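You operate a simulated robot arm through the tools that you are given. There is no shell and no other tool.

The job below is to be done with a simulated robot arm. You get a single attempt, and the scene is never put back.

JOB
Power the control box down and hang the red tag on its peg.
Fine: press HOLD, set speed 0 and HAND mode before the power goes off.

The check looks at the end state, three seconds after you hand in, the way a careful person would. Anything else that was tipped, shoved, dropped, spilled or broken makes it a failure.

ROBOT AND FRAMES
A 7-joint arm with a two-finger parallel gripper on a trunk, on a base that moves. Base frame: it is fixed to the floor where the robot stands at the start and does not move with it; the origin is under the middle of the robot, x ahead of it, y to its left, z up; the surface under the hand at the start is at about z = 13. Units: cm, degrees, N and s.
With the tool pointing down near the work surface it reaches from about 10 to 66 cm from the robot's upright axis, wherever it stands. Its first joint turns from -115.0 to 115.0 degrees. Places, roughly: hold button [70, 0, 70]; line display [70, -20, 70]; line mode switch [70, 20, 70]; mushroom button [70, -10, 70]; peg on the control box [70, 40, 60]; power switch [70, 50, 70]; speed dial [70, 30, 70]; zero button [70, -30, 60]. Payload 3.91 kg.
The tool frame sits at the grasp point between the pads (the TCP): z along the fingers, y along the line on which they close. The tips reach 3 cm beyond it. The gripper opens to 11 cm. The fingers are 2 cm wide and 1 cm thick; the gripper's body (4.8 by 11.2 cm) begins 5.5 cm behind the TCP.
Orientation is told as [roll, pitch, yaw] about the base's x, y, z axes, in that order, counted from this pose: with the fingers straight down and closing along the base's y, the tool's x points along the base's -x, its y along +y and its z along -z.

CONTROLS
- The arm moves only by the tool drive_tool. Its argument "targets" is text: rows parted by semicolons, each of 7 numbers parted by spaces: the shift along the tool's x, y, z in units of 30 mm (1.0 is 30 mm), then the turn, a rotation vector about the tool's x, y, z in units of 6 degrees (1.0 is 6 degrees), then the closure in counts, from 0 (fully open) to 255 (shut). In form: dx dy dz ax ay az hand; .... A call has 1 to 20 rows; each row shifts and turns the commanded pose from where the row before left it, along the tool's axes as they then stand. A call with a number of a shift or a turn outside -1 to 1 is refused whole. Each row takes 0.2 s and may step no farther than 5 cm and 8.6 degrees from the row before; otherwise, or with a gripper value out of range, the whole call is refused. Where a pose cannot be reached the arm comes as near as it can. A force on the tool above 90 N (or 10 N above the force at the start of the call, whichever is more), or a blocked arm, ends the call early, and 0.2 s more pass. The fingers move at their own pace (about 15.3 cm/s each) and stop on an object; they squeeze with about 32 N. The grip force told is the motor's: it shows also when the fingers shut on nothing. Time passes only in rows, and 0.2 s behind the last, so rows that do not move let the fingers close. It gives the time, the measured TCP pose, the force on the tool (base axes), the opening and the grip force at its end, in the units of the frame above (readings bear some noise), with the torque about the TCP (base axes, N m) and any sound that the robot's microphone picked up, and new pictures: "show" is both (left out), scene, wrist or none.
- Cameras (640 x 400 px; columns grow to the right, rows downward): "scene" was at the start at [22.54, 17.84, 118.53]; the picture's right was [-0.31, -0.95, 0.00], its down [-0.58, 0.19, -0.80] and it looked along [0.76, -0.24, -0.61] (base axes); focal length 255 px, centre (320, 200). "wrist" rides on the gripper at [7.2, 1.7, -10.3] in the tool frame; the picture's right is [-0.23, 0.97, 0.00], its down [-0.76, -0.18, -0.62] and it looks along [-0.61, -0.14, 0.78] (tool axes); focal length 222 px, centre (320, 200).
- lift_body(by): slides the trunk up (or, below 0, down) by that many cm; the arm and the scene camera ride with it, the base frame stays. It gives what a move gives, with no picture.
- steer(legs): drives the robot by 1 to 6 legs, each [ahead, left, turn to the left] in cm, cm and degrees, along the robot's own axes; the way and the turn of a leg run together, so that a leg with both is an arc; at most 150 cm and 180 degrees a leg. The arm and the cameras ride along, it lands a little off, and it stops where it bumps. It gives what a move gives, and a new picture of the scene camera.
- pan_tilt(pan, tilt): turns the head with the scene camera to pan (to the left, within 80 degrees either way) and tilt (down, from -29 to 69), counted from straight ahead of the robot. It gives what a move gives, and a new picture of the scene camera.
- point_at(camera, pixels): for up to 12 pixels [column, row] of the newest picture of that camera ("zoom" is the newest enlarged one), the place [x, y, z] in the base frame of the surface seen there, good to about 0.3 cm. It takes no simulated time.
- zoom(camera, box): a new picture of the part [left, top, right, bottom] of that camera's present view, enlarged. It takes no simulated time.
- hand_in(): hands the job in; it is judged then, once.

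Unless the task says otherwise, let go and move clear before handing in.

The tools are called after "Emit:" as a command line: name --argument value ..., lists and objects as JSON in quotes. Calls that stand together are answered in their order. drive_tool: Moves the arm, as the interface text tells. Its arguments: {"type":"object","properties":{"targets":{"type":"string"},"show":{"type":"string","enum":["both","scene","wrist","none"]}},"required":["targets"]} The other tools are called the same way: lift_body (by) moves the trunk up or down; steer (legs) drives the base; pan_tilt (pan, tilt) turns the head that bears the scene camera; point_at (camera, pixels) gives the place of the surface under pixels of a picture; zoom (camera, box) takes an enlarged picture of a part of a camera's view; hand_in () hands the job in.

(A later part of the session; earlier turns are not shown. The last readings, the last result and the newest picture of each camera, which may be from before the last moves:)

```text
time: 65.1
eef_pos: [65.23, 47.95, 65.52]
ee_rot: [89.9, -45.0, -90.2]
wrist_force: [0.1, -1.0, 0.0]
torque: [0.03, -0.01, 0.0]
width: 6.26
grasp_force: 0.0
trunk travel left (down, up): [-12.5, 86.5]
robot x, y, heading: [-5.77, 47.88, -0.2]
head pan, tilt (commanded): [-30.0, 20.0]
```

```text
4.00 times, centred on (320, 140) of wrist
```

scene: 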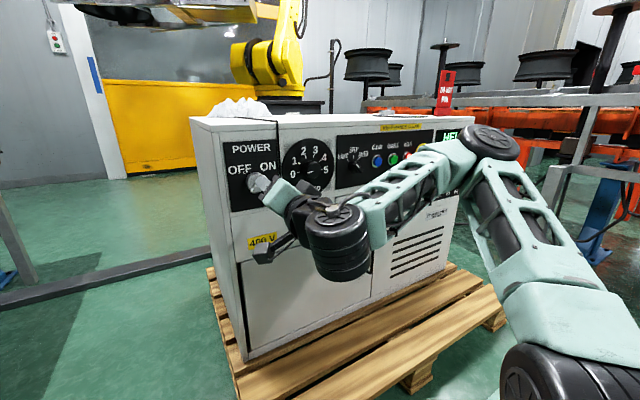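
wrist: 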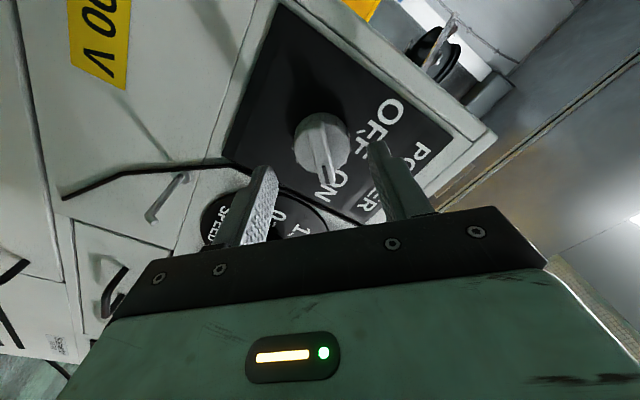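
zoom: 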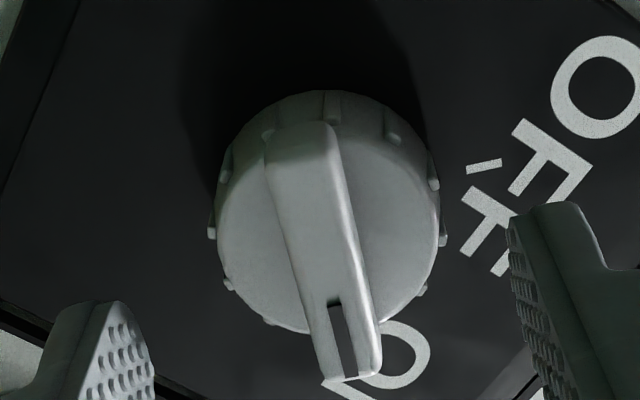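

The ridge is centred between the pads at wrist (320,158). I'll trim 0.3 cm along the ridge, advance 1.3 cm and close on it.

Emit:
drive_tool --targets "0.1 0.02 0.22 0 0 0 110; 0 0 0.22 0 0 0 110; 0 0 0 0 0 0 200; 0 0 0 0 0 0 255; 0 0 0 0 0 0 255; 0 0 0 0 0 0 255" --show "wrist"

Emit:
zoom --camera "wrist" --box '[240, 90, 400, 190]'

```text
time: 66.5
eef_pos: [66.71, 48.19, 65.4]
ee_rot: [90.0, -45.0, -90.2]
wrist_force: [8.2, 8.2, 7.5]
torque: [-0.04, 0.58, 1.04]
width: 1.19
grasp_force: 44.6
trunk travel left (down, up): [-12.5, 86.5]
robot x, y, heading: [-5.62, 47.49, -0.0]
head pan, tilt (commanded): [-30.0, 20.0]
```

wrist: 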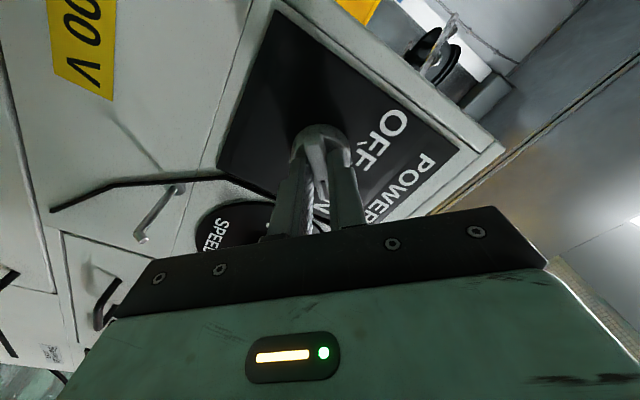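

```text
4.00 times, centred on (320, 140) of wrist
```

zoom: 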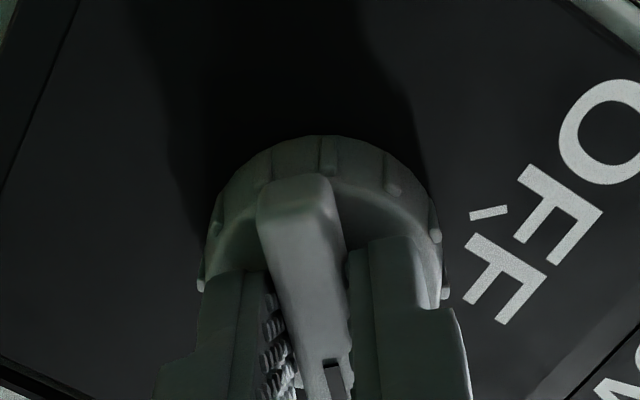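

Gripped firmly at 1.2 cm with low forces. I'll turn the power switch counter-clockwise 48° first.

Emit:
drive_tool --targets "0 0 0 0 0 -1 255; 0 0 0 0 0 -1 255; 0 0 0 0 0 -1 255; 0 0 0 0 0 -1 255; 0 0 0 0 0 -1 255; 0 0 0 0 0 -1 255; 0 0 0 0 0 -1 255; 0 0 0 0 0 -1 255" --show "wrist"

```text
time: 68.3
eef_pos: [66.68, 48.09, 65.25]
ee_rot: [-86.8, -86.9, 86.3]
wrist_force: [-5.3, -11.0, -4.9]
torque: [0.06, -0.74, -0.07]
width: 1.16
grasp_force: 45.4
trunk travel left (down, up): [-12.5, 86.5]
robot x, y, heading: [-5.92, 47.51, -0.2]
head pan, tilt (commanded): [-30.0, 20.0]
```

wrist: 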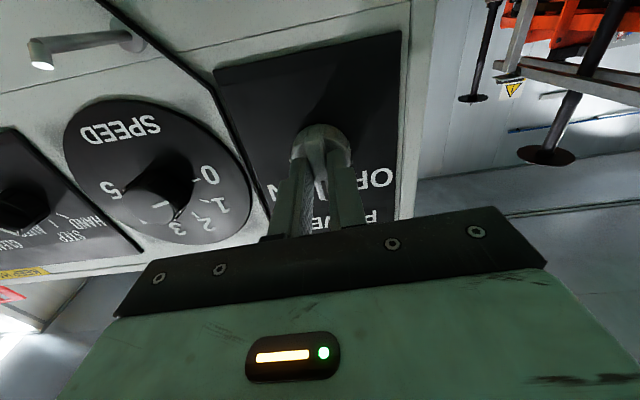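

The knob follows smoothly with low forces (about 13 N). I'll finish the turn to OFF.

Emit:
drive_tool --targets "0 0 0 0 0 -1 255; 0 0 0 0 0 -1 255; 0 0 0 0 0 -1 255; 0 0 0 0 0 -1 255; 0 0 0 0 0 -1 255; 0 0 0 0 0 -1 255; 0 0 0 0 0 -1 255; 0 0 0 0 0 -0.5 255; 0 0 0 0 0 0 255" --show "both"

Emit:
zoom --camera "wrist" --box '[240, 90, 400, 190]'

```text
time: 70.3
eef_pos: [66.68, 47.98, 65.37]
ee_rot: [-90.2, -42.0, 89.3]
wrist_force: [-6.0, -39.6, 9.9]
torque: [1.02, 0.1, -0.72]
width: 1.25
grasp_force: 44.6
trunk travel left (down, up): [-12.5, 86.5]
robot x, y, heading: [-5.59, 47.56, -0.3]
head pan, tilt (commanded): [-30.0, 20.0]
```

scene: 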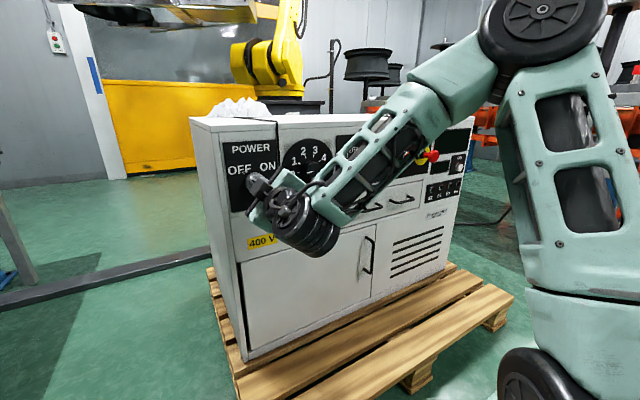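
wrist: 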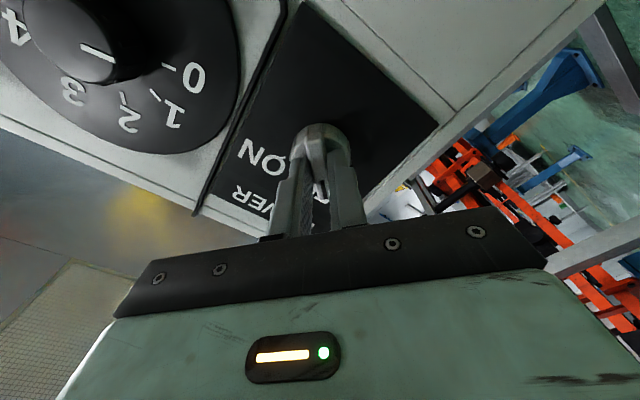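

```text
4.00 times, centred on (320, 140) of wrist
```

zoom: 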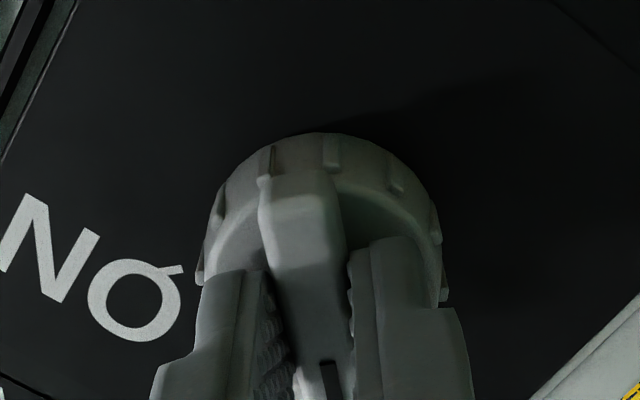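

Torque of +1.0 N m again marks the stop at OFF. I'll relieve the side load, open, and back away to check.

Emit:
drive_tool --targets "0.087 -0.078 0 0 0 0 255; 0 0 0 0 0 0 255; 0 0 0 0 0 0 110; 0 0 0 0 0 0 110; 0 0 -0.6 0 0 0 110; 0 0 -0.9 0 0 0 110; 0 0 -0.6 0 0 0 110; 0 0 0 0 0 0 110" --show "both"

Emit:
zoom --camera "wrist" --box '[220, 60, 420, 185]'

Emit:
zoom --camera "scene" --box '[210, 110, 490, 240]'

```text
time: 72.1
eef_pos: [60.34, 48.01, 65.14]
ee_rot: [-89.8, -42.0, 89.6]
wrist_force: [0.1, -0.2, -0.3]
torque: [0.02, -0.01, -0.03]
width: 6.27
grasp_force: 0.2
trunk travel left (down, up): [-12.5, 86.5]
robot x, y, heading: [-5.69, 47.72, -0.2]
head pan, tilt (commanded): [-30.0, 20.0]
```

scene: 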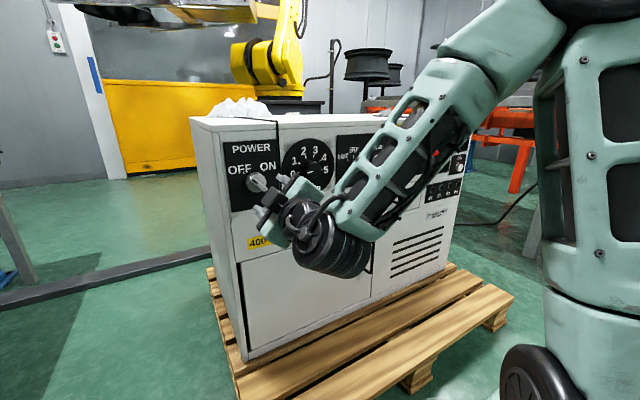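
wrist: 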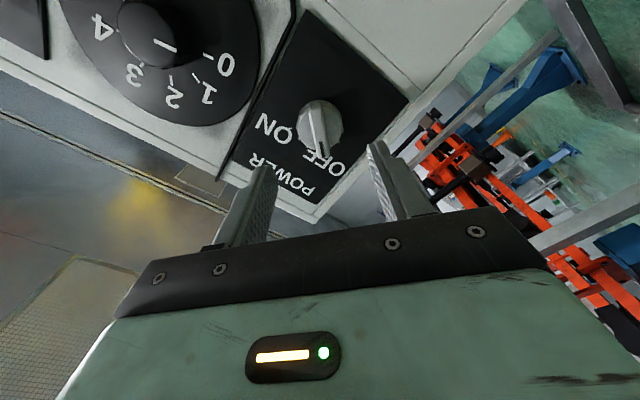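

```text
3.20 times, centred on (320, 122) of wrist
```

zoom: 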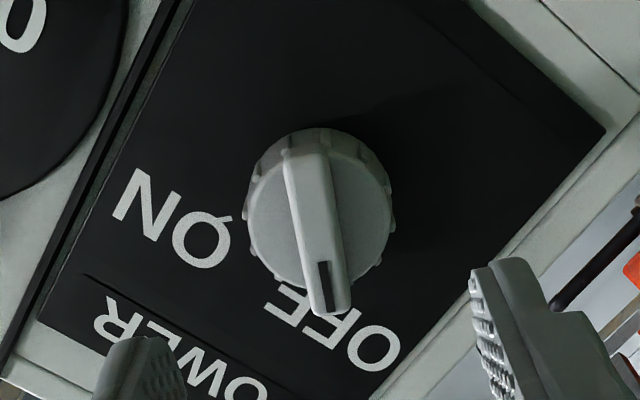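

```text
2.29 times, centred on (350, 175) of scene
```

zoom: 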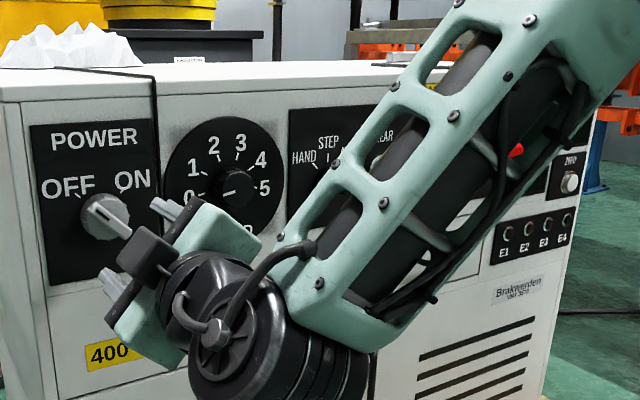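

POWER now points to OFF (wrist zoom, ridge mark at (325,280) by OFF) and the lamps look dark. Next I'll twist the tool back level, back off, and raise the trunk so I can look at the red tag.

Emit:
drive_tool --targets "0 0 -0.3 0 0 1 110; 0 0 0 0 0 1 110; 0 0 0 0 0 1 110; 0 0 0 0 0 1 110; 0 0 0 0 0 1 110; 0 0 0 0 0 1 110; 0 0 0 0 0 1 110; 0 0 0 0 0 1 110; 0 0 0 0 0 0 110" --show "none"

Emit:
lift_body --by 22

Emit:
pan_tilt --pan -50 --tilt 35

```text
time: 74.1
eef_pos: [59.58, 48.19, 65.35]
ee_rot: [40.8, -89.9, -41.0]
wrist_force: [-0.4, -0.6, 1.4]
torque: [0.01, 0.02, 0.01]
width: 6.25
grasp_force: 0.1
trunk travel left (down, up): [-12.5, 86.5]
robot x, y, heading: [-5.8, 47.75, -0.2]
head pan, tilt (commanded): [-30.0, 20.0]
```

```text
time: 76.5
eef_pos: [59.57, 48.24, 87.37]
ee_rot: [-0.6, -89.8, 0.3]
wrist_force: [0.2, 0.0, 0.8]
torque: [0.0, 0.02, 0.02]
width: 6.26
grasp_force: 0.1
trunk travel left (down, up): [-34.5, 64.5]
robot x, y, heading: [-6.09, 47.64, -0.3]
head pan, tilt (commanded): [-30.0, 20.0]
```

```text
time: 77.3
eef_pos: [59.71, 48.13, 87.45]
ee_rot: [-0.9, -89.9, 0.6]
wrist_force: [1.2, -0.2, 0.0]
torque: [0.02, -0.04, 0.01]
width: 6.26
grasp_force: 0.1
trunk travel left (down, up): [-34.5, 64.5]
robot x, y, heading: [-5.56, 47.35, -0.1]
head pan, tilt (commanded): [-50.0, 35.0]
```

scene: 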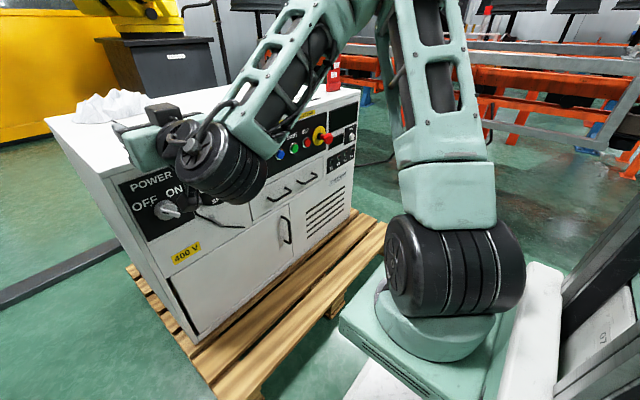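

Power is off and all lamps are dark. I'll check what stands on the right side of the floor before driving the base about 74 cm to the right.

Emit:
point_at --camera "scene" --pixels '[[500, 170], [560, 200], [600, 220], [630, 175], [590, 125], [510, 110], [540, 240], [600, 240], [630, 130], [365, 200], [330, 75], [415, 350]]'

Emit:
pan_tilt --pan -75 --tilt 30

```text
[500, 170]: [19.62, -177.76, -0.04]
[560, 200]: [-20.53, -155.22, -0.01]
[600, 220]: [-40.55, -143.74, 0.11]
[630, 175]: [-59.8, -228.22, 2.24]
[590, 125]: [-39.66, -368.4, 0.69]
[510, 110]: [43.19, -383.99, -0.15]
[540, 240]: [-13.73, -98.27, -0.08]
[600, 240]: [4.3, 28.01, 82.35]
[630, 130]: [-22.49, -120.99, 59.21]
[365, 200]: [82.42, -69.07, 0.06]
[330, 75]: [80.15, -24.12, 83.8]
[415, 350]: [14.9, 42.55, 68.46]
```

```text
time: 78.2
eef_pos: [59.56, 48.03, 87.34]
ee_rot: [-0.2, -89.8, 0.0]
wrist_force: [-0.7, 0.1, -1.0]
torque: [-0.01, 0.01, -0.02]
width: 6.27
grasp_force: 0.0
trunk travel left (down, up): [-34.5, 64.5]
robot x, y, heading: [-6.05, 47.37, -0.3]
head pan, tilt (commanded): [-75.0, 30.0]
```

scene: 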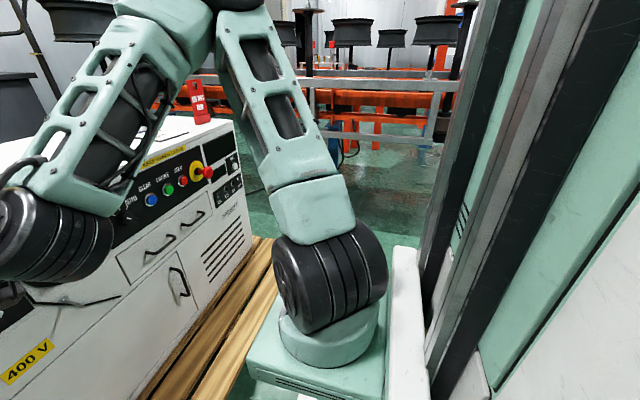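

The floor is clear to y ≈ −100. I'll drive the base 73 cm to the right, with the hand staying at x ≈ 60 in front of the box, and look at the tag.

Emit:
steer --legs '[[0, -73, 0.2]]'

Emit:
pan_tilt --pan -12 --tilt 25

```text
time: 82.1
eef_pos: [59.14, -24.22, 87.23]
ee_rot: [-1.2, -89.9, 0.3]
wrist_force: [-1.0, 0.6, -0.8]
torque: [0.0, 0.0, -0.02]
width: 6.28
grasp_force: 0.0
trunk travel left (down, up): [-34.5, 64.5]
robot x, y, heading: [-6.49, -24.13, -0.6]
head pan, tilt (commanded): [-75.0, 30.0]
```

scene: 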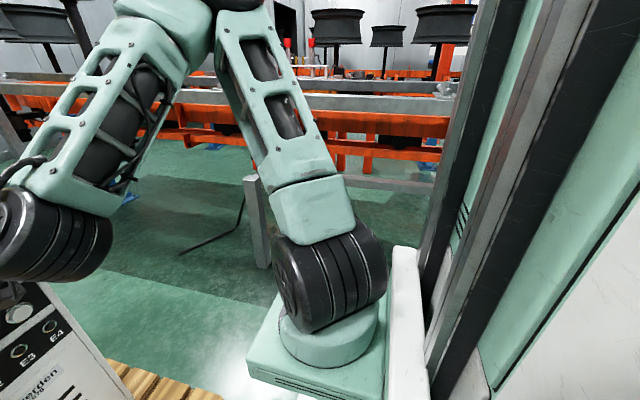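

```text
time: 83.4
eef_pos: [59.22, -24.31, 87.39]
ee_rot: [-2.0, -89.9, 1.1]
wrist_force: [0.4, 0.8, 0.0]
torque: [0.03, 0.01, 0.01]
width: 6.24
grasp_force: 0.1
trunk travel left (down, up): [-34.5, 64.5]
robot x, y, heading: [-6.61, -24.5, -1.0]
head pan, tilt (commanded): [-12.0, 25.0]
```

scene: 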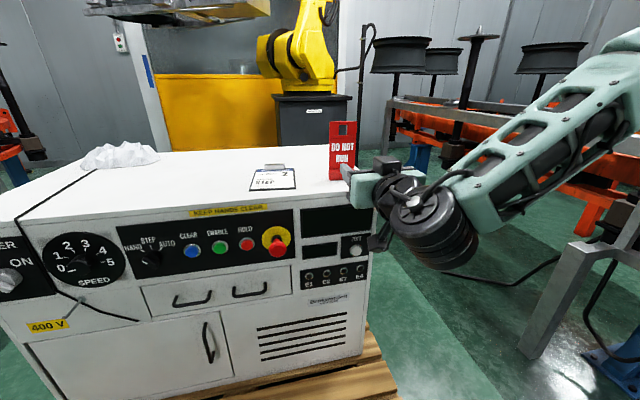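

The tag is now in plain view at (343,150) in the scene picture. I'll zoom in to see how it stands and measure its edges and hole.

Emit:
zoom --camera "scene" --box '[300, 110, 396, 190]'

Emit:
point_at --camera "scene" --pixels '[[342, 145], [332, 130], [353, 126], [335, 160], [342, 176], [334, 175], [350, 175], [337, 125], [342, 124], [331, 150], [355, 140], [342, 135]]'

Emit:
drive_tool --targets "0 0 0 0 0 0 90" --show "wrist"

```text
5.00 times, centred on (348, 150) of scene
```

zoom: 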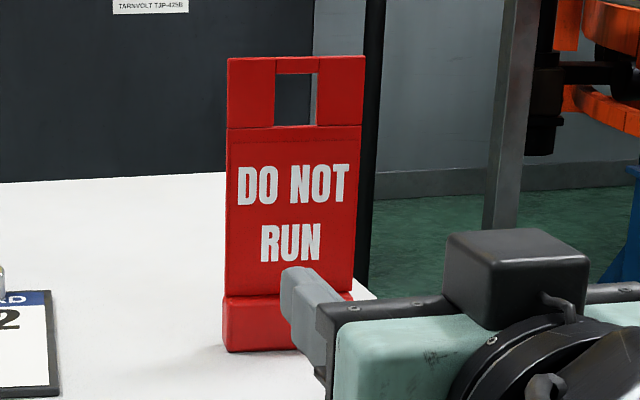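

```text
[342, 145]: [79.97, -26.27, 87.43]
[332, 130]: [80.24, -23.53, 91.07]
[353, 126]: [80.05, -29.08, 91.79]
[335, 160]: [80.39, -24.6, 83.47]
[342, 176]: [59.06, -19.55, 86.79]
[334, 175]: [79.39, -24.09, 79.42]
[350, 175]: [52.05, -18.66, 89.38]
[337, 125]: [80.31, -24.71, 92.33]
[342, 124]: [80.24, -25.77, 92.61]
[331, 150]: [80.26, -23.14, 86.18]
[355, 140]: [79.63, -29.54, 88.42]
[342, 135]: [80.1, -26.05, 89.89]
```

```text
time: 83.8
eef_pos: [59.08, -24.19, 87.39]
ee_rot: [-2.3, -89.9, 1.7]
wrist_force: [0.3, -0.1, 0.3]
torque: [-0.01, -0.02, -0.01]
width: 7.13
grasp_force: 0.1
trunk travel left (down, up): [-34.5, 64.5]
robot x, y, heading: [-5.92, -24.58, -0.5]
head pan, tilt (commanded): [-12.0, 25.0]
```

wrist: 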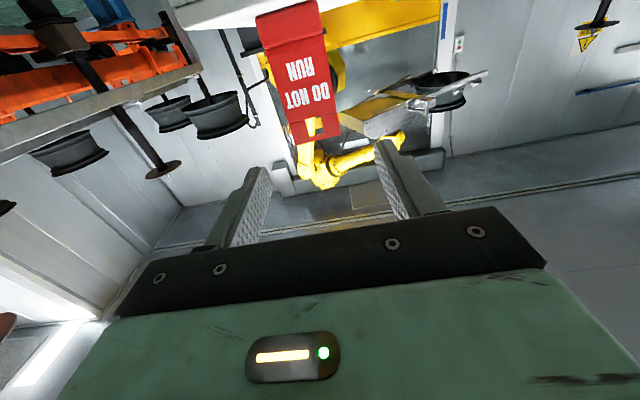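

The tag is about 6.2 cm wide (y −23.1 to −29.4), plate at x ≈ 80.2, with a hole roughly 1.9 × 2.5 cm at z ≈ 89.9–92.4. I'll look at it through the wrist camera too.

Emit:
zoom --camera "wrist" --box '[236, 0, 364, 150]'

Emit:
point_at --camera "wrist" --pixels '[[286, 25], [280, 60], [325, 55], [272, 55], [330, 90], [300, 100], [300, 135], [325, 118], [305, 75], [258, 30], [318, 15]]'

```text
2.67 times, centred on (300, 75) of wrist
```

zoom: 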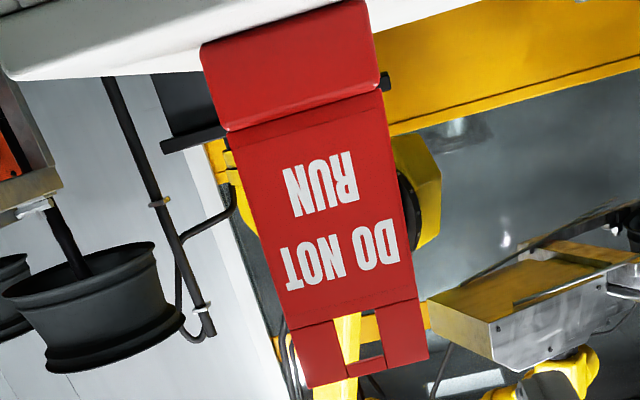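

```text
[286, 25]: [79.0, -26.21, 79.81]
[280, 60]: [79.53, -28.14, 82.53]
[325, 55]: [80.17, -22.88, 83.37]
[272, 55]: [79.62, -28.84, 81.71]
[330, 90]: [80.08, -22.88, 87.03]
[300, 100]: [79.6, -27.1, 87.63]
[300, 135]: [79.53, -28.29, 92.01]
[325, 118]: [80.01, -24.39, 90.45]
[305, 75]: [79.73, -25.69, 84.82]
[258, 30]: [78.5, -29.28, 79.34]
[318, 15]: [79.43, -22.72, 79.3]
```

The plate is turned about 5° (left end at x ≈ 80.1, right end ≈ 79.6). Before moving the base closer I'll check where the arm's lower wrist joint hangs relative to the box edge.

Emit:
point_at --camera "scene" --pixels '[[430, 215], [445, 268], [400, 240], [420, 260], [390, 165], [375, 200], [385, 240], [373, 172], [470, 230]]'

Emit:
zoom --camera "scene" --box '[330, 140, 490, 280]'

```text
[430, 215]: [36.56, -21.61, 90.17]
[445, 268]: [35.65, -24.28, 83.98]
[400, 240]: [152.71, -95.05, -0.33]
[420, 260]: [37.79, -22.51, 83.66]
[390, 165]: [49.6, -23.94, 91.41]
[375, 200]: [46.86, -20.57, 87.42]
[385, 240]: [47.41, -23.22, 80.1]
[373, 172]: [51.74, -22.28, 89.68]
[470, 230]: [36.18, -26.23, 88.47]
```

```text
2.86 times, centred on (410, 210) of scene
```

zoom: 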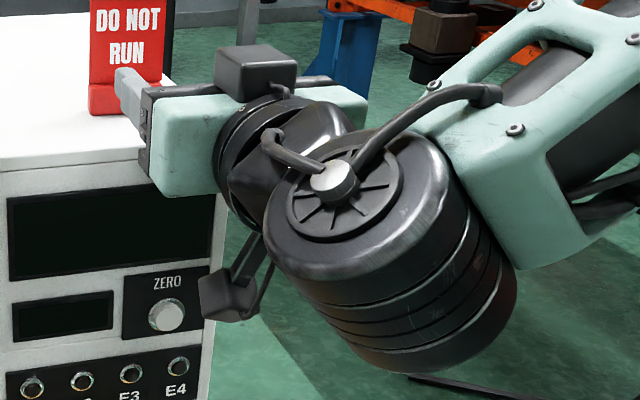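

The wrist joint sits about 21 cm behind the TCP, so it stays clear of the box when I reach in. I'll drive the base 9 cm forward with the hand still short of the tag.

Emit:
steer --legs '[[9, -1.5, 0]]'

Emit:
drive_tool --targets "0 0 0 0 0 0 58; 0 0 0 0 0 0 58" --show "wrist"

```text
time: 84.9
eef_pos: [67.97, -26.0, 87.29]
ee_rot: [-3.5, -89.9, 2.7]
wrist_force: [0.4, 0.5, -0.7]
torque: [-0.01, 0.01, 0.0]
width: 7.11
grasp_force: 0.0
trunk travel left (down, up): [-34.5, 64.5]
robot x, y, heading: [2.34, -26.08, -0.8]
head pan, tilt (commanded): [-12.0, 25.0]
```

scene: 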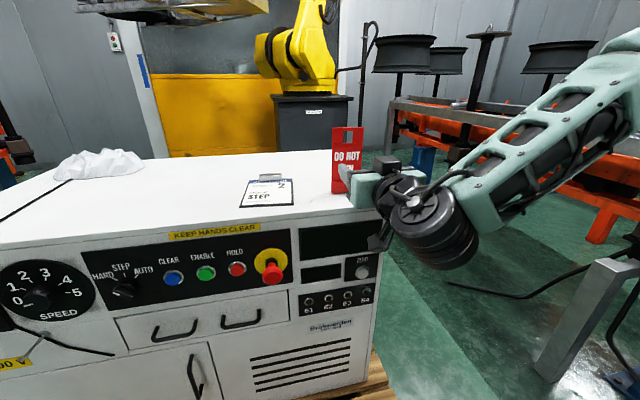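

```text
time: 85.5
eef_pos: [67.91, -25.87, 87.43]
ee_rot: [-10.1, -90.0, 9.3]
wrist_force: [0.5, 0.1, 0.4]
torque: [0.01, -0.01, -0.01]
width: 8.51
grasp_force: 0.1
trunk travel left (down, up): [-34.5, 64.5]
robot x, y, heading: [2.61, -26.2, -0.6]
head pan, tilt (commanded): [-12.0, 25.0]
```

wrist: 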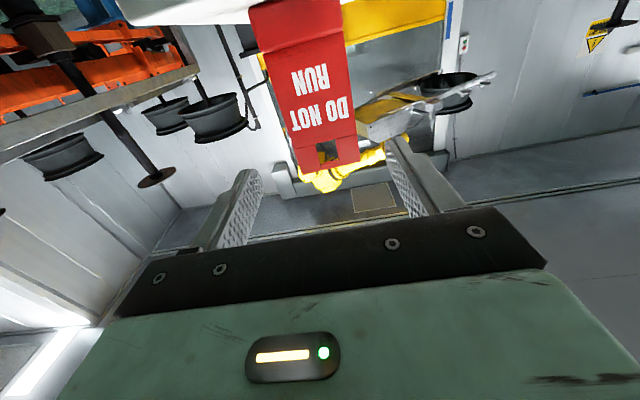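

The hand is at (67.9, −25.9, 87.4) with 8.5 cm opening. I'll measure the tag's edges and hole again from this closer wrist view.

Emit:
zoom --camera "wrist" --box '[230, 0, 390, 180]'

Emit:
point_at --camera "wrist" --pixels '[[274, 100], [352, 85], [290, 140], [357, 128], [318, 140], [310, 75], [300, 160], [345, 148], [299, 175], [358, 158], [325, 162], [265, 75]]'

```text
2.22 times, centred on (310, 90) of wrist
```

zoom: 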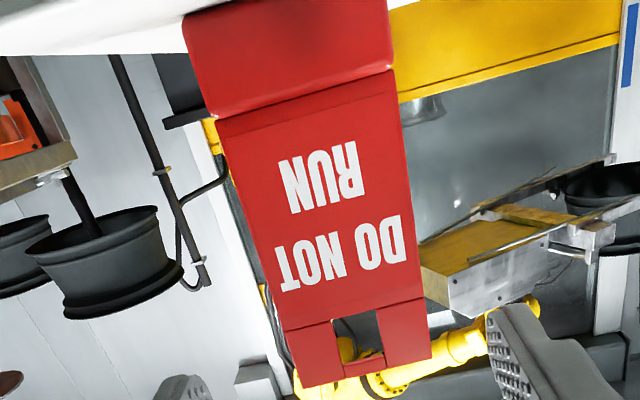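

```text
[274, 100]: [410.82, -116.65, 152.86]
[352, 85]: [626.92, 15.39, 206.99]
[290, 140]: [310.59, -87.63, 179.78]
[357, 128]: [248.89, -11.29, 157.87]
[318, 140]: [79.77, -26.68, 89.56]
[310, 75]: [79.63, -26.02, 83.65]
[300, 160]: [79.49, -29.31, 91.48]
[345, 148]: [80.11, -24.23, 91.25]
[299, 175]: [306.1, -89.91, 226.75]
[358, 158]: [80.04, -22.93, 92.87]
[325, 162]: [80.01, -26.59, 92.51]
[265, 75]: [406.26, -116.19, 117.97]
```

The tag's centre is about (79.8, −26.2), turned about −5.5°. I'll yaw the tool to match, trim position, and advance partway.

Emit:
drive_tool --targets "0.12 0.27 0 0.8 0 0 58; 0 0 0.7 0 0 0 58; 0 0 0.7 0 0 0 58; 0 0 0.6 0 0 0 58; 0 0 0 0 0 0 58" --show "both"

```text
time: 86.7
eef_pos: [73.84, -25.53, 86.83]
ee_rot: [-1.6, -89.9, -4.0]
wrist_force: [-0.8, 0.0, -0.2]
torque: [-0.04, -0.03, 0.0]
width: 8.49
grasp_force: 0.1
trunk travel left (down, up): [-34.5, 64.5]
robot x, y, heading: [2.74, -26.01, -0.8]
head pan, tilt (commanded): [-12.0, 25.0]
```

scene: 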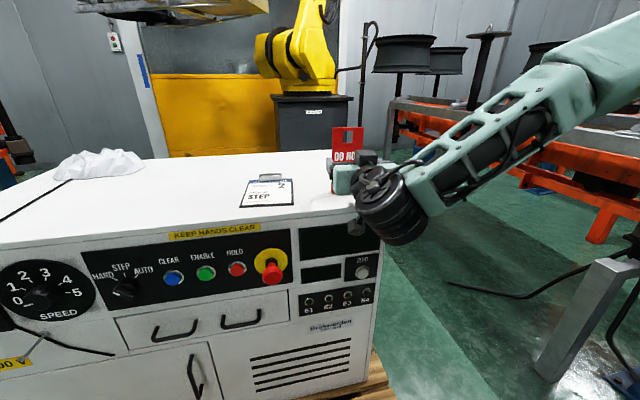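
wrist: 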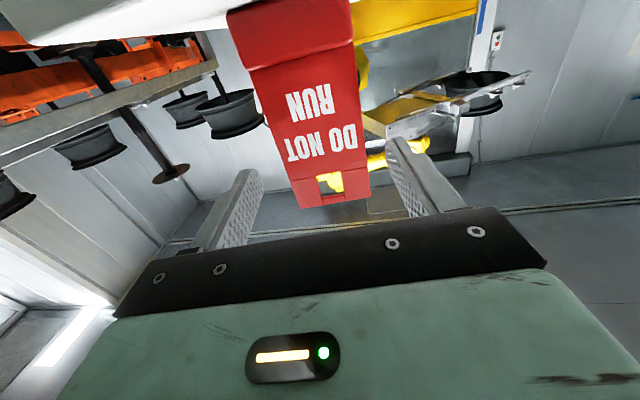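

The tag is centred between the fingers (wrist column ≈ 322 at the TCP's row). I'll advance the last 3.6 cm.

Emit:
drive_tool --targets "0 0 0.6 0 0 0 58; 0 0 0.6 0 0 0 58; 0 0 0 0 0 0 58" --show "both"

Emit:
zoom --camera "wrist" --box '[200, 20, 440, 220]'

Emit:
zoom --camera "scene" --box '[300, 110, 420, 200]'

```text
time: 87.5
eef_pos: [77.35, -26.08, 87.07]
ee_rot: [-26.2, -89.8, 20.6]
wrist_force: [-0.1, 0.2, 0.0]
torque: [-0.04, 0.01, 0.02]
width: 8.48
grasp_force: 0.1
trunk travel left (down, up): [-34.5, 64.5]
robot x, y, heading: [2.61, -26.05, -0.7]
head pan, tilt (commanded): [-12.0, 25.0]
```

scene: 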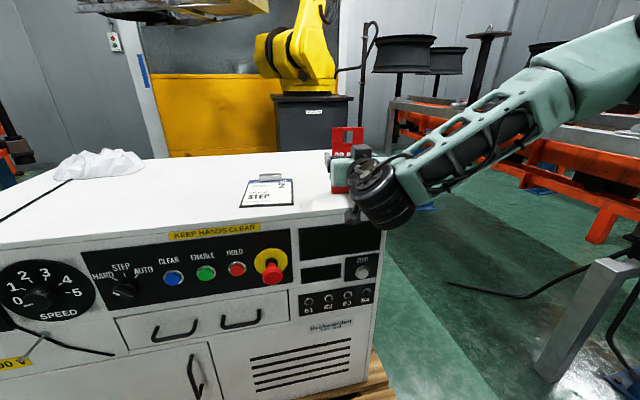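
wrist: 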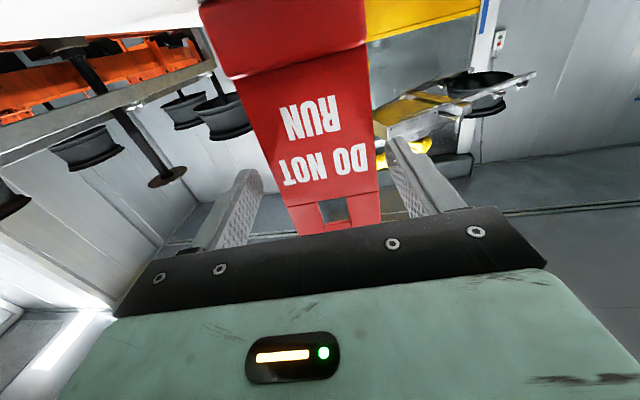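

```text
2.00 times, centred on (320, 120) of wrist
```

zoom: 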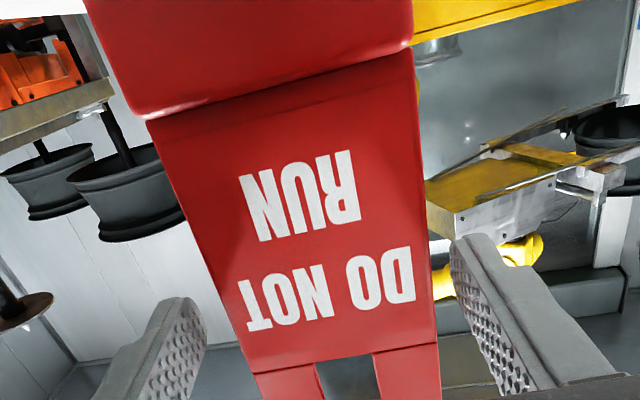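

```text
4.44 times, centred on (360, 155) of scene
```

zoom: 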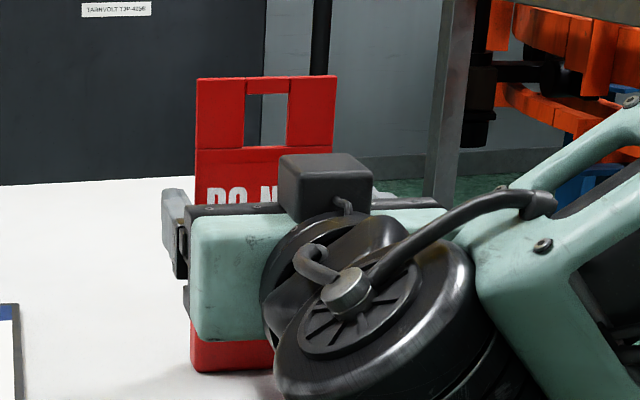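

Clearances left and right of the tag are even (about 30 and 23 px in the zoom), but the overlap with the plate is only about 0.5 cm. I'll go 0.6 cm further and then close gently.

Emit:
drive_tool --targets "0 0 0.2 0 0 0 58; 0 0 0 0 0 0 90; 0 0 0 0 0 0 150; 0 0 0 0 0 0 255; 0 0 0 0 0 0 255; 0 0 0 0 0 0 255" --show "both"

Emit:
zoom --camera "wrist" --box '[200, 20, 440, 220]'

Emit:
zoom --camera "scene" --box '[300, 110, 420, 200]'

```text
time: 88.9
eef_pos: [78.24, -26.07, 87.08]
ee_rot: [-10.4, -90.0, 4.8]
wrist_force: [-0.4, 0.4, 1.5]
torque: [-0.01, -0.03, 0.0]
width: 6.92
grasp_force: 31.7
trunk travel left (down, up): [-34.5, 64.5]
robot x, y, heading: [2.39, -26.34, -0.4]
head pan, tilt (commanded): [-12.0, 25.0]
```

scene: 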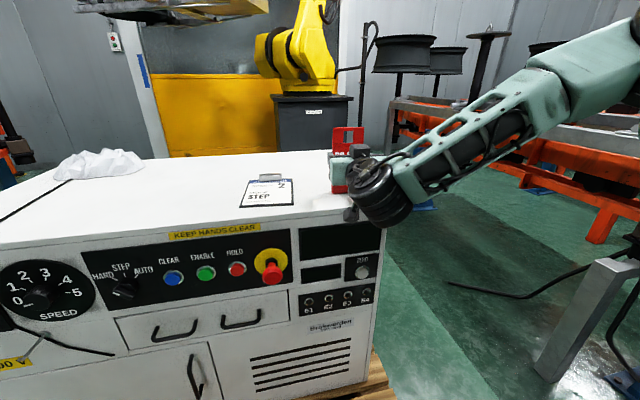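
wrist: 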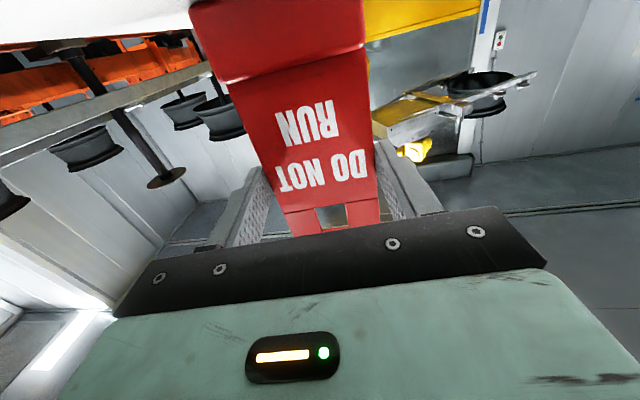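

```text
2.00 times, centred on (320, 120) of wrist
```

zoom: 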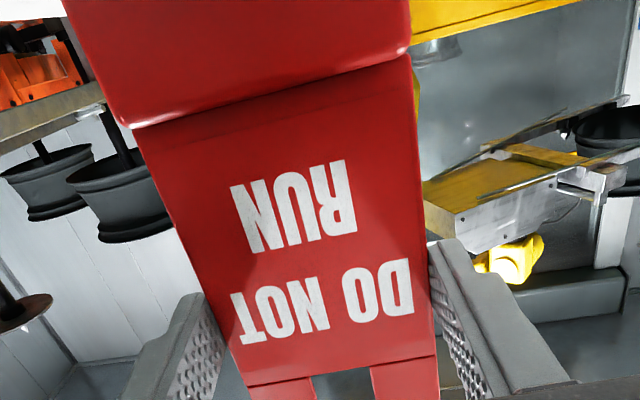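

```text
4.44 times, centred on (360, 155) of scene
```

zoom: 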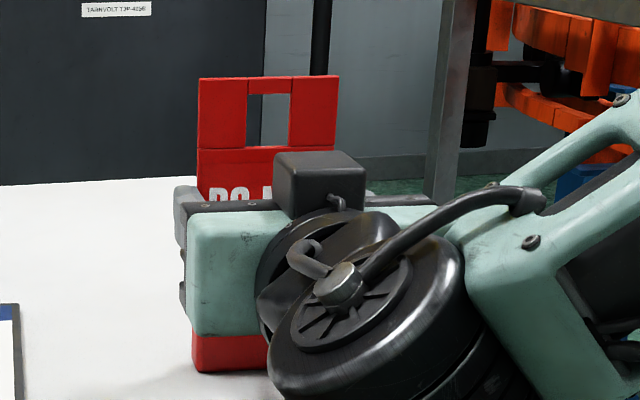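

Gripped at 6.9 cm with 32 N and almost no side force. I'll lift slowly straight up (tool −x) a couple of centimetres and see what comes with it.

Emit:
drive_tool --targets "-0.15 0 0 0 0 0 255; -0.2 0 0 0 0 0 255; -0.2 0 0 0 0 0 255; -0.2 0 0 0 0 0 255; 0 0 0 0 0 0 255" --show "both"

Emit:
zoom --camera "scene" --box '[300, 110, 420, 220]'

```text
time: 90.1
eef_pos: [78.25, -26.19, 89.31]
ee_rot: [-9.4, -89.9, 3.7]
wrist_force: [-0.7, 0.2, -0.8]
torque: [-0.03, 0.02, -0.02]
width: 6.92
grasp_force: 32.2
trunk travel left (down, up): [-34.5, 64.5]
robot x, y, heading: [2.77, -25.77, -0.6]
head pan, tilt (commanded): [-12.0, 25.0]
```

scene: 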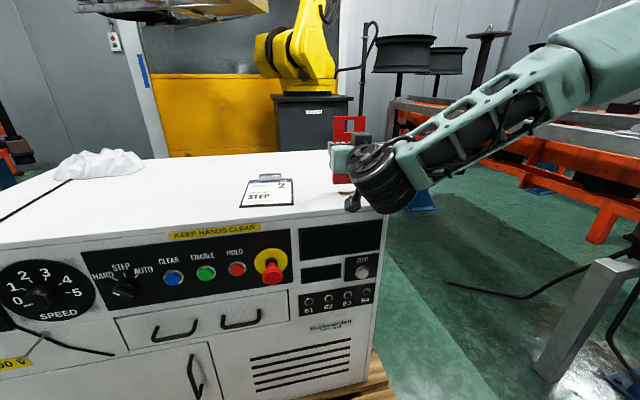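
wrist: 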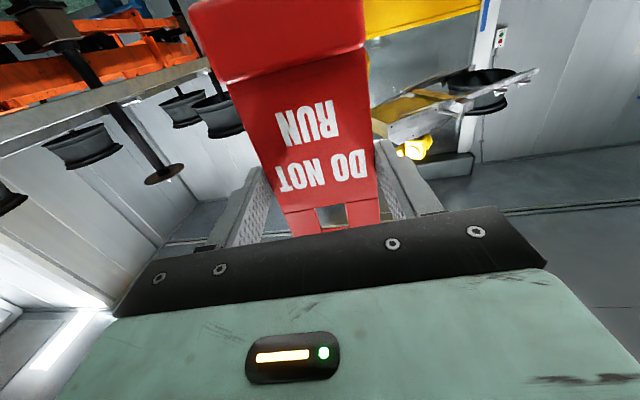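

```text
3.64 times, centred on (360, 165) of scene
```

zoom: 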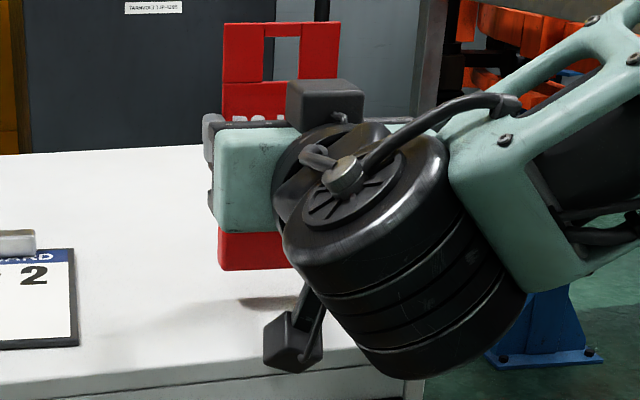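

The whole tag came up cleanly with the thick foot being part of it, and nothing else moved. I'll raise a little more, straighten the yaw, and draw it back toward the box's front edge.

Emit:
drive_tool --targets "-0.3 0 0 0 0 0 255; -0.3 0 0 0 0 0 255; 0 0 0 -0.5 0 0 255; 0 0 0 -0.45 0 0 255; 0 0 -0.5 0 0 0 255; 0 0 -0.7 0 0 0 255; 0 0 -0.7 0 0 0 255; 0 0 -0.5 0 0 0 255; 0 0 0 0 0 0 255" --show "both"

```text
time: 92.1
eef_pos: [70.89, -26.05, 90.89]
ee_rot: [-0.9, -90.0, 0.9]
wrist_force: [-0.1, 0.8, -0.7]
torque: [0.02, 0.02, 0.01]
width: 6.92
grasp_force: 32.1
trunk travel left (down, up): [-34.5, 64.5]
robot x, y, heading: [2.32, -25.96, -0.5]
head pan, tilt (commanded): [-12.0, 25.0]
```

scene: 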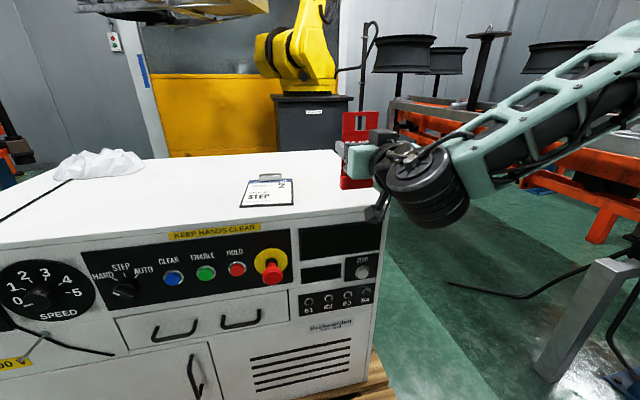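
wrist: 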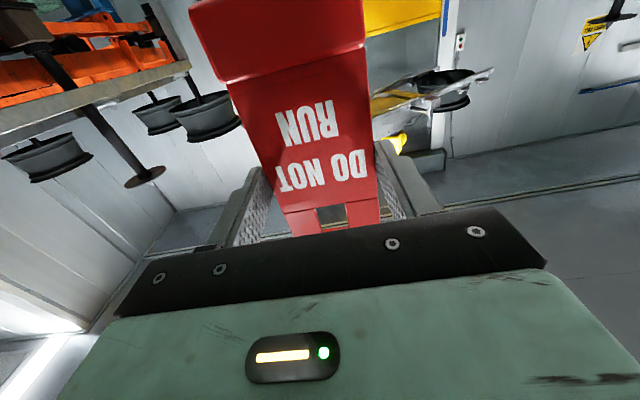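

Yaw is now straight and the tag sits steady in the grip. I'll back the base off 13 cm, then drive left to the peg's side at this safe height.

Emit:
steer --legs '[[-13, 0, 0], [0, 64, 0]]'

Emit:
pan_tilt --pan 5 --tilt 32

```text
time: 96.7
eef_pos: [58.67, 40.1, 90.93]
ee_rot: [-0.6, -89.9, 0.9]
wrist_force: [-0.3, 0.2, -0.8]
torque: [0.0, 0.01, 0.01]
width: 6.93
grasp_force: 32.1
trunk travel left (down, up): [-34.5, 64.5]
robot x, y, heading: [-9.78, 39.88, -0.6]
head pan, tilt (commanded): [-12.0, 25.0]
```

scene: 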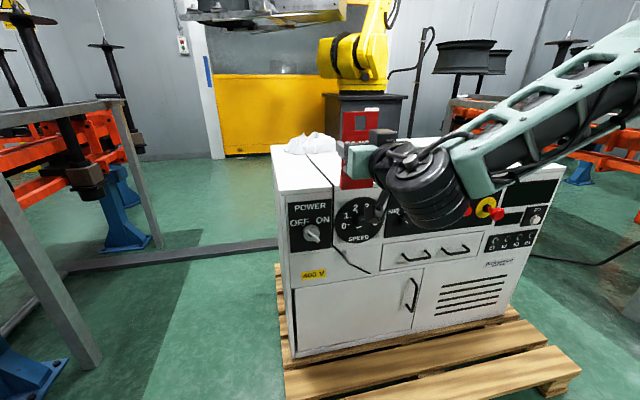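

```text
time: 97.5
eef_pos: [58.62, 40.1, 91.05]
ee_rot: [-0.2, -89.9, 0.5]
wrist_force: [-0.6, 0.5, -1.0]
torque: [0.03, 0.03, -0.01]
width: 6.93
grasp_force: 31.8
trunk travel left (down, up): [-34.5, 64.5]
robot x, y, heading: [-9.79, 39.94, -0.3]
head pan, tilt (commanded): [5.0, 32.0]
```

scene: 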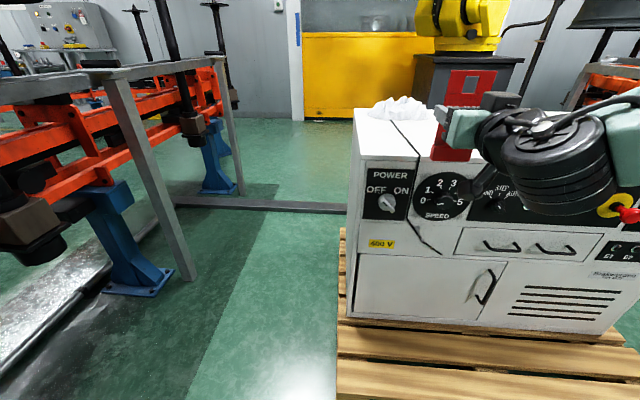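

The hand is at (58.7, 40.1, 91) with the tag seen at (465,95). I'll measure where the tag's hole sits relative to the TCP.

Emit:
zoom --camera "scene" --box '[410, 50, 530, 170]'

Emit:
point_at --camera "scene" --pixels '[[452, 80], [459, 82], [488, 80], [482, 85], [470, 94], [472, 73], [445, 158], [436, 152], [462, 100]]'

```text
3.33 times, centred on (470, 110) of scene
```

zoom: 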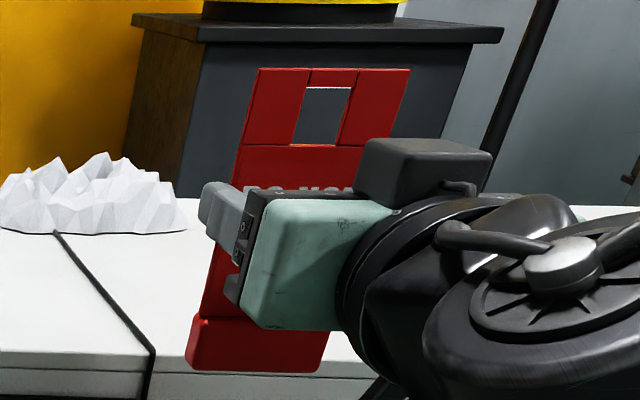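

```text
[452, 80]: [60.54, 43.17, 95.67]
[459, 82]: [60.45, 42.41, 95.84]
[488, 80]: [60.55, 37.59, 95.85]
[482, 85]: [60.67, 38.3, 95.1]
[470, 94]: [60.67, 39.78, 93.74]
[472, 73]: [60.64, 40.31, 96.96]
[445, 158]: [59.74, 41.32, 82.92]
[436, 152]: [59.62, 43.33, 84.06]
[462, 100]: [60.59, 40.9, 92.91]
```

The hole is centred about 4.2 cm above the TCP and 1.9 cm ahead of it. Now I'll look at the peg again from here.

Emit:
zoom --camera "scene" --box '[390, 200, 470, 260]'

```text
6.67 times, centred on (430, 230) of scene
```

zoom: 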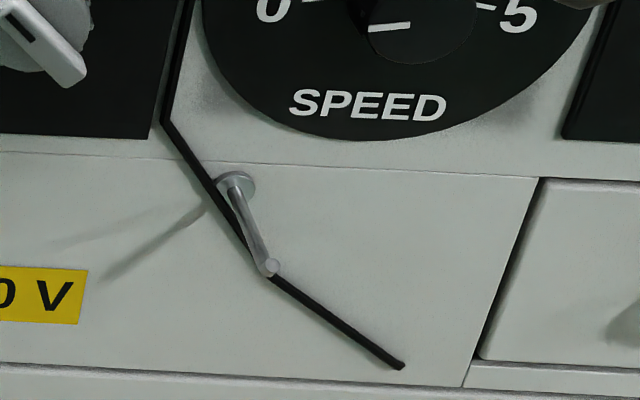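

Emit:
point_at --camera "zoom" --pixels '[[235, 183], [241, 205], [248, 222], [255, 240], [262, 256], [267, 266], [270, 270], [250, 183], [220, 180]]'

```text
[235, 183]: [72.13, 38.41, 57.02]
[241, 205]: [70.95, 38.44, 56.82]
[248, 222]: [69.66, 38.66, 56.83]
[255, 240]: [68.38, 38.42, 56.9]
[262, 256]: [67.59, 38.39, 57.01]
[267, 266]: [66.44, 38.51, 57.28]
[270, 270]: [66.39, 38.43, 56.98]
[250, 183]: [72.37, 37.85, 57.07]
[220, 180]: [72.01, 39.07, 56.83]
```

The peg axis is at about (y 38.4, z 56.9), tip at x 66.4. I'll shift the hand 1.7 cm right to line up in y, then lower the trunk 31 cm; the tag's back stays near x 62.5, clear of the peg's tip.

Emit:
drive_tool --targets "0 -0.3 0 0 0 0 255; 0 -0.28 0 0 0 0 255; 0 0 0 0 0 0 255" --show "none"

Emit:
lift_body --by -31

Emit:
pan_tilt --pan 0 --tilt 15

```text
time: 98.3
eef_pos: [58.7, 38.51, 90.87]
ee_rot: [-17.1, -90.0, 17.4]
wrist_force: [-0.2, -0.5, 0.0]
torque: [-0.01, -0.02, -0.05]
width: 6.9
grasp_force: 31.9
trunk travel left (down, up): [-34.5, 64.5]
robot x, y, heading: [-9.87, 39.91, -0.4]
head pan, tilt (commanded): [5.0, 32.0]
```

```text
time: 101.3
eef_pos: [58.54, 38.52, 59.83]
ee_rot: [-3.2, -90.0, 3.5]
wrist_force: [0.5, -0.2, -0.7]
torque: [-0.01, 0.03, 0.01]
width: 6.89
grasp_force: 31.9
trunk travel left (down, up): [-3.5, 95.5]
robot x, y, heading: [-9.74, 39.76, -0.3]
head pan, tilt (commanded): [5.0, 32.0]
```

```text
time: 102.1
eef_pos: [58.57, 38.58, 59.91]
ee_rot: [-1.4, -89.9, 1.7]
wrist_force: [0.0, -0.8, -1.6]
torque: [0.01, -0.01, 0.01]
width: 6.89
grasp_force: 32.1
trunk travel left (down, up): [-3.5, 95.5]
robot x, y, heading: [-9.44, 39.99, -0.5]
head pan, tilt (commanded): [0.0, 15.0]
```

scene: 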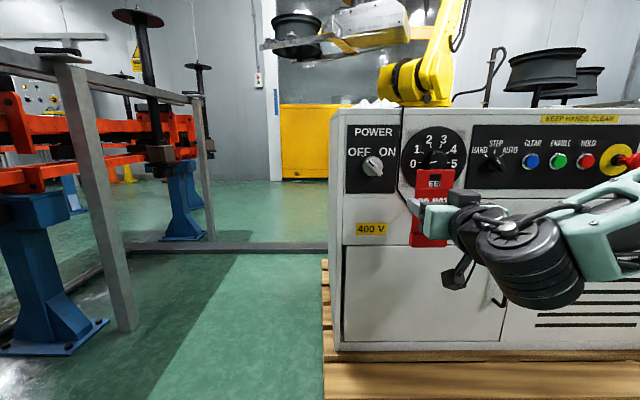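

The tag hangs in front of the panel at (432,205), still clear of the peg. I'll lower the arm 7 cm so the hole comes level with the peg, and trim y slightly.

Emit:
drive_tool --targets "0.59 -0.07 0 0 0 0 255; 0.59 0 0 0 0 0 255; 0.59 0 0 0 0 0 255; 0.58 0 0 0 0 0 255; 0 0 0 0 0 0 255" --show "both"

Emit:
zoom --camera "scene" --box '[380, 160, 480, 260]'

```text
time: 103.3
eef_pos: [58.54, 38.33, 52.83]
ee_rot: [4.5, -89.8, -4.1]
wrist_force: [-0.5, 0.1, -1.0]
torque: [-0.02, 0.02, 0.01]
width: 6.93
grasp_force: 32.3
trunk travel left (down, up): [-3.5, 95.5]
robot x, y, heading: [-9.73, 40.12, -0.1]
head pan, tilt (commanded): [0.0, 15.0]
```

scene: 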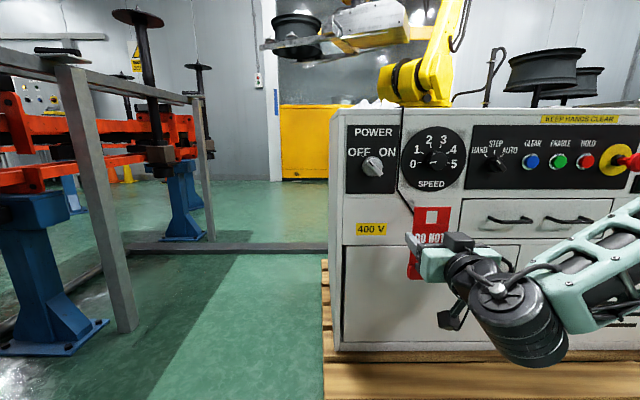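
wrist: 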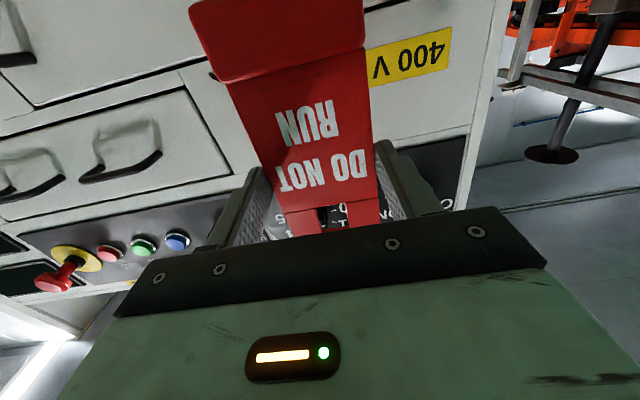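

```text
4.00 times, centred on (430, 210) of scene
```

zoom: 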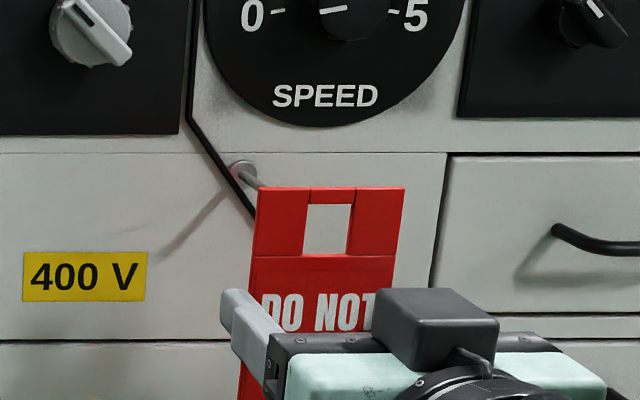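

The zoom shows the hole at (328,228) with the peg behind it to the left (parallax). I'll measure the bars around the hole precisely.

Emit:
point_at --camera "zoom" --pixels '[[300, 230], [262, 225], [352, 230], [398, 230], [330, 199], [330, 191], [325, 259], [280, 195], [395, 192], [244, 172], [253, 180], [328, 228]]'

```text
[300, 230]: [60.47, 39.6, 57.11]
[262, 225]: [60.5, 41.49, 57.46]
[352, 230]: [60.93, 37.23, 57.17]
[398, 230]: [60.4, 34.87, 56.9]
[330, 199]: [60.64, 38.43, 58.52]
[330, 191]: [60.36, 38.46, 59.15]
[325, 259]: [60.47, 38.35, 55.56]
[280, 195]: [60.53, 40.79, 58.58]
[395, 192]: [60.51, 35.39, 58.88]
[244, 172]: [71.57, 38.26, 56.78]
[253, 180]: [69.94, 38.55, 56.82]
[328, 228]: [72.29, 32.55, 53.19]
```

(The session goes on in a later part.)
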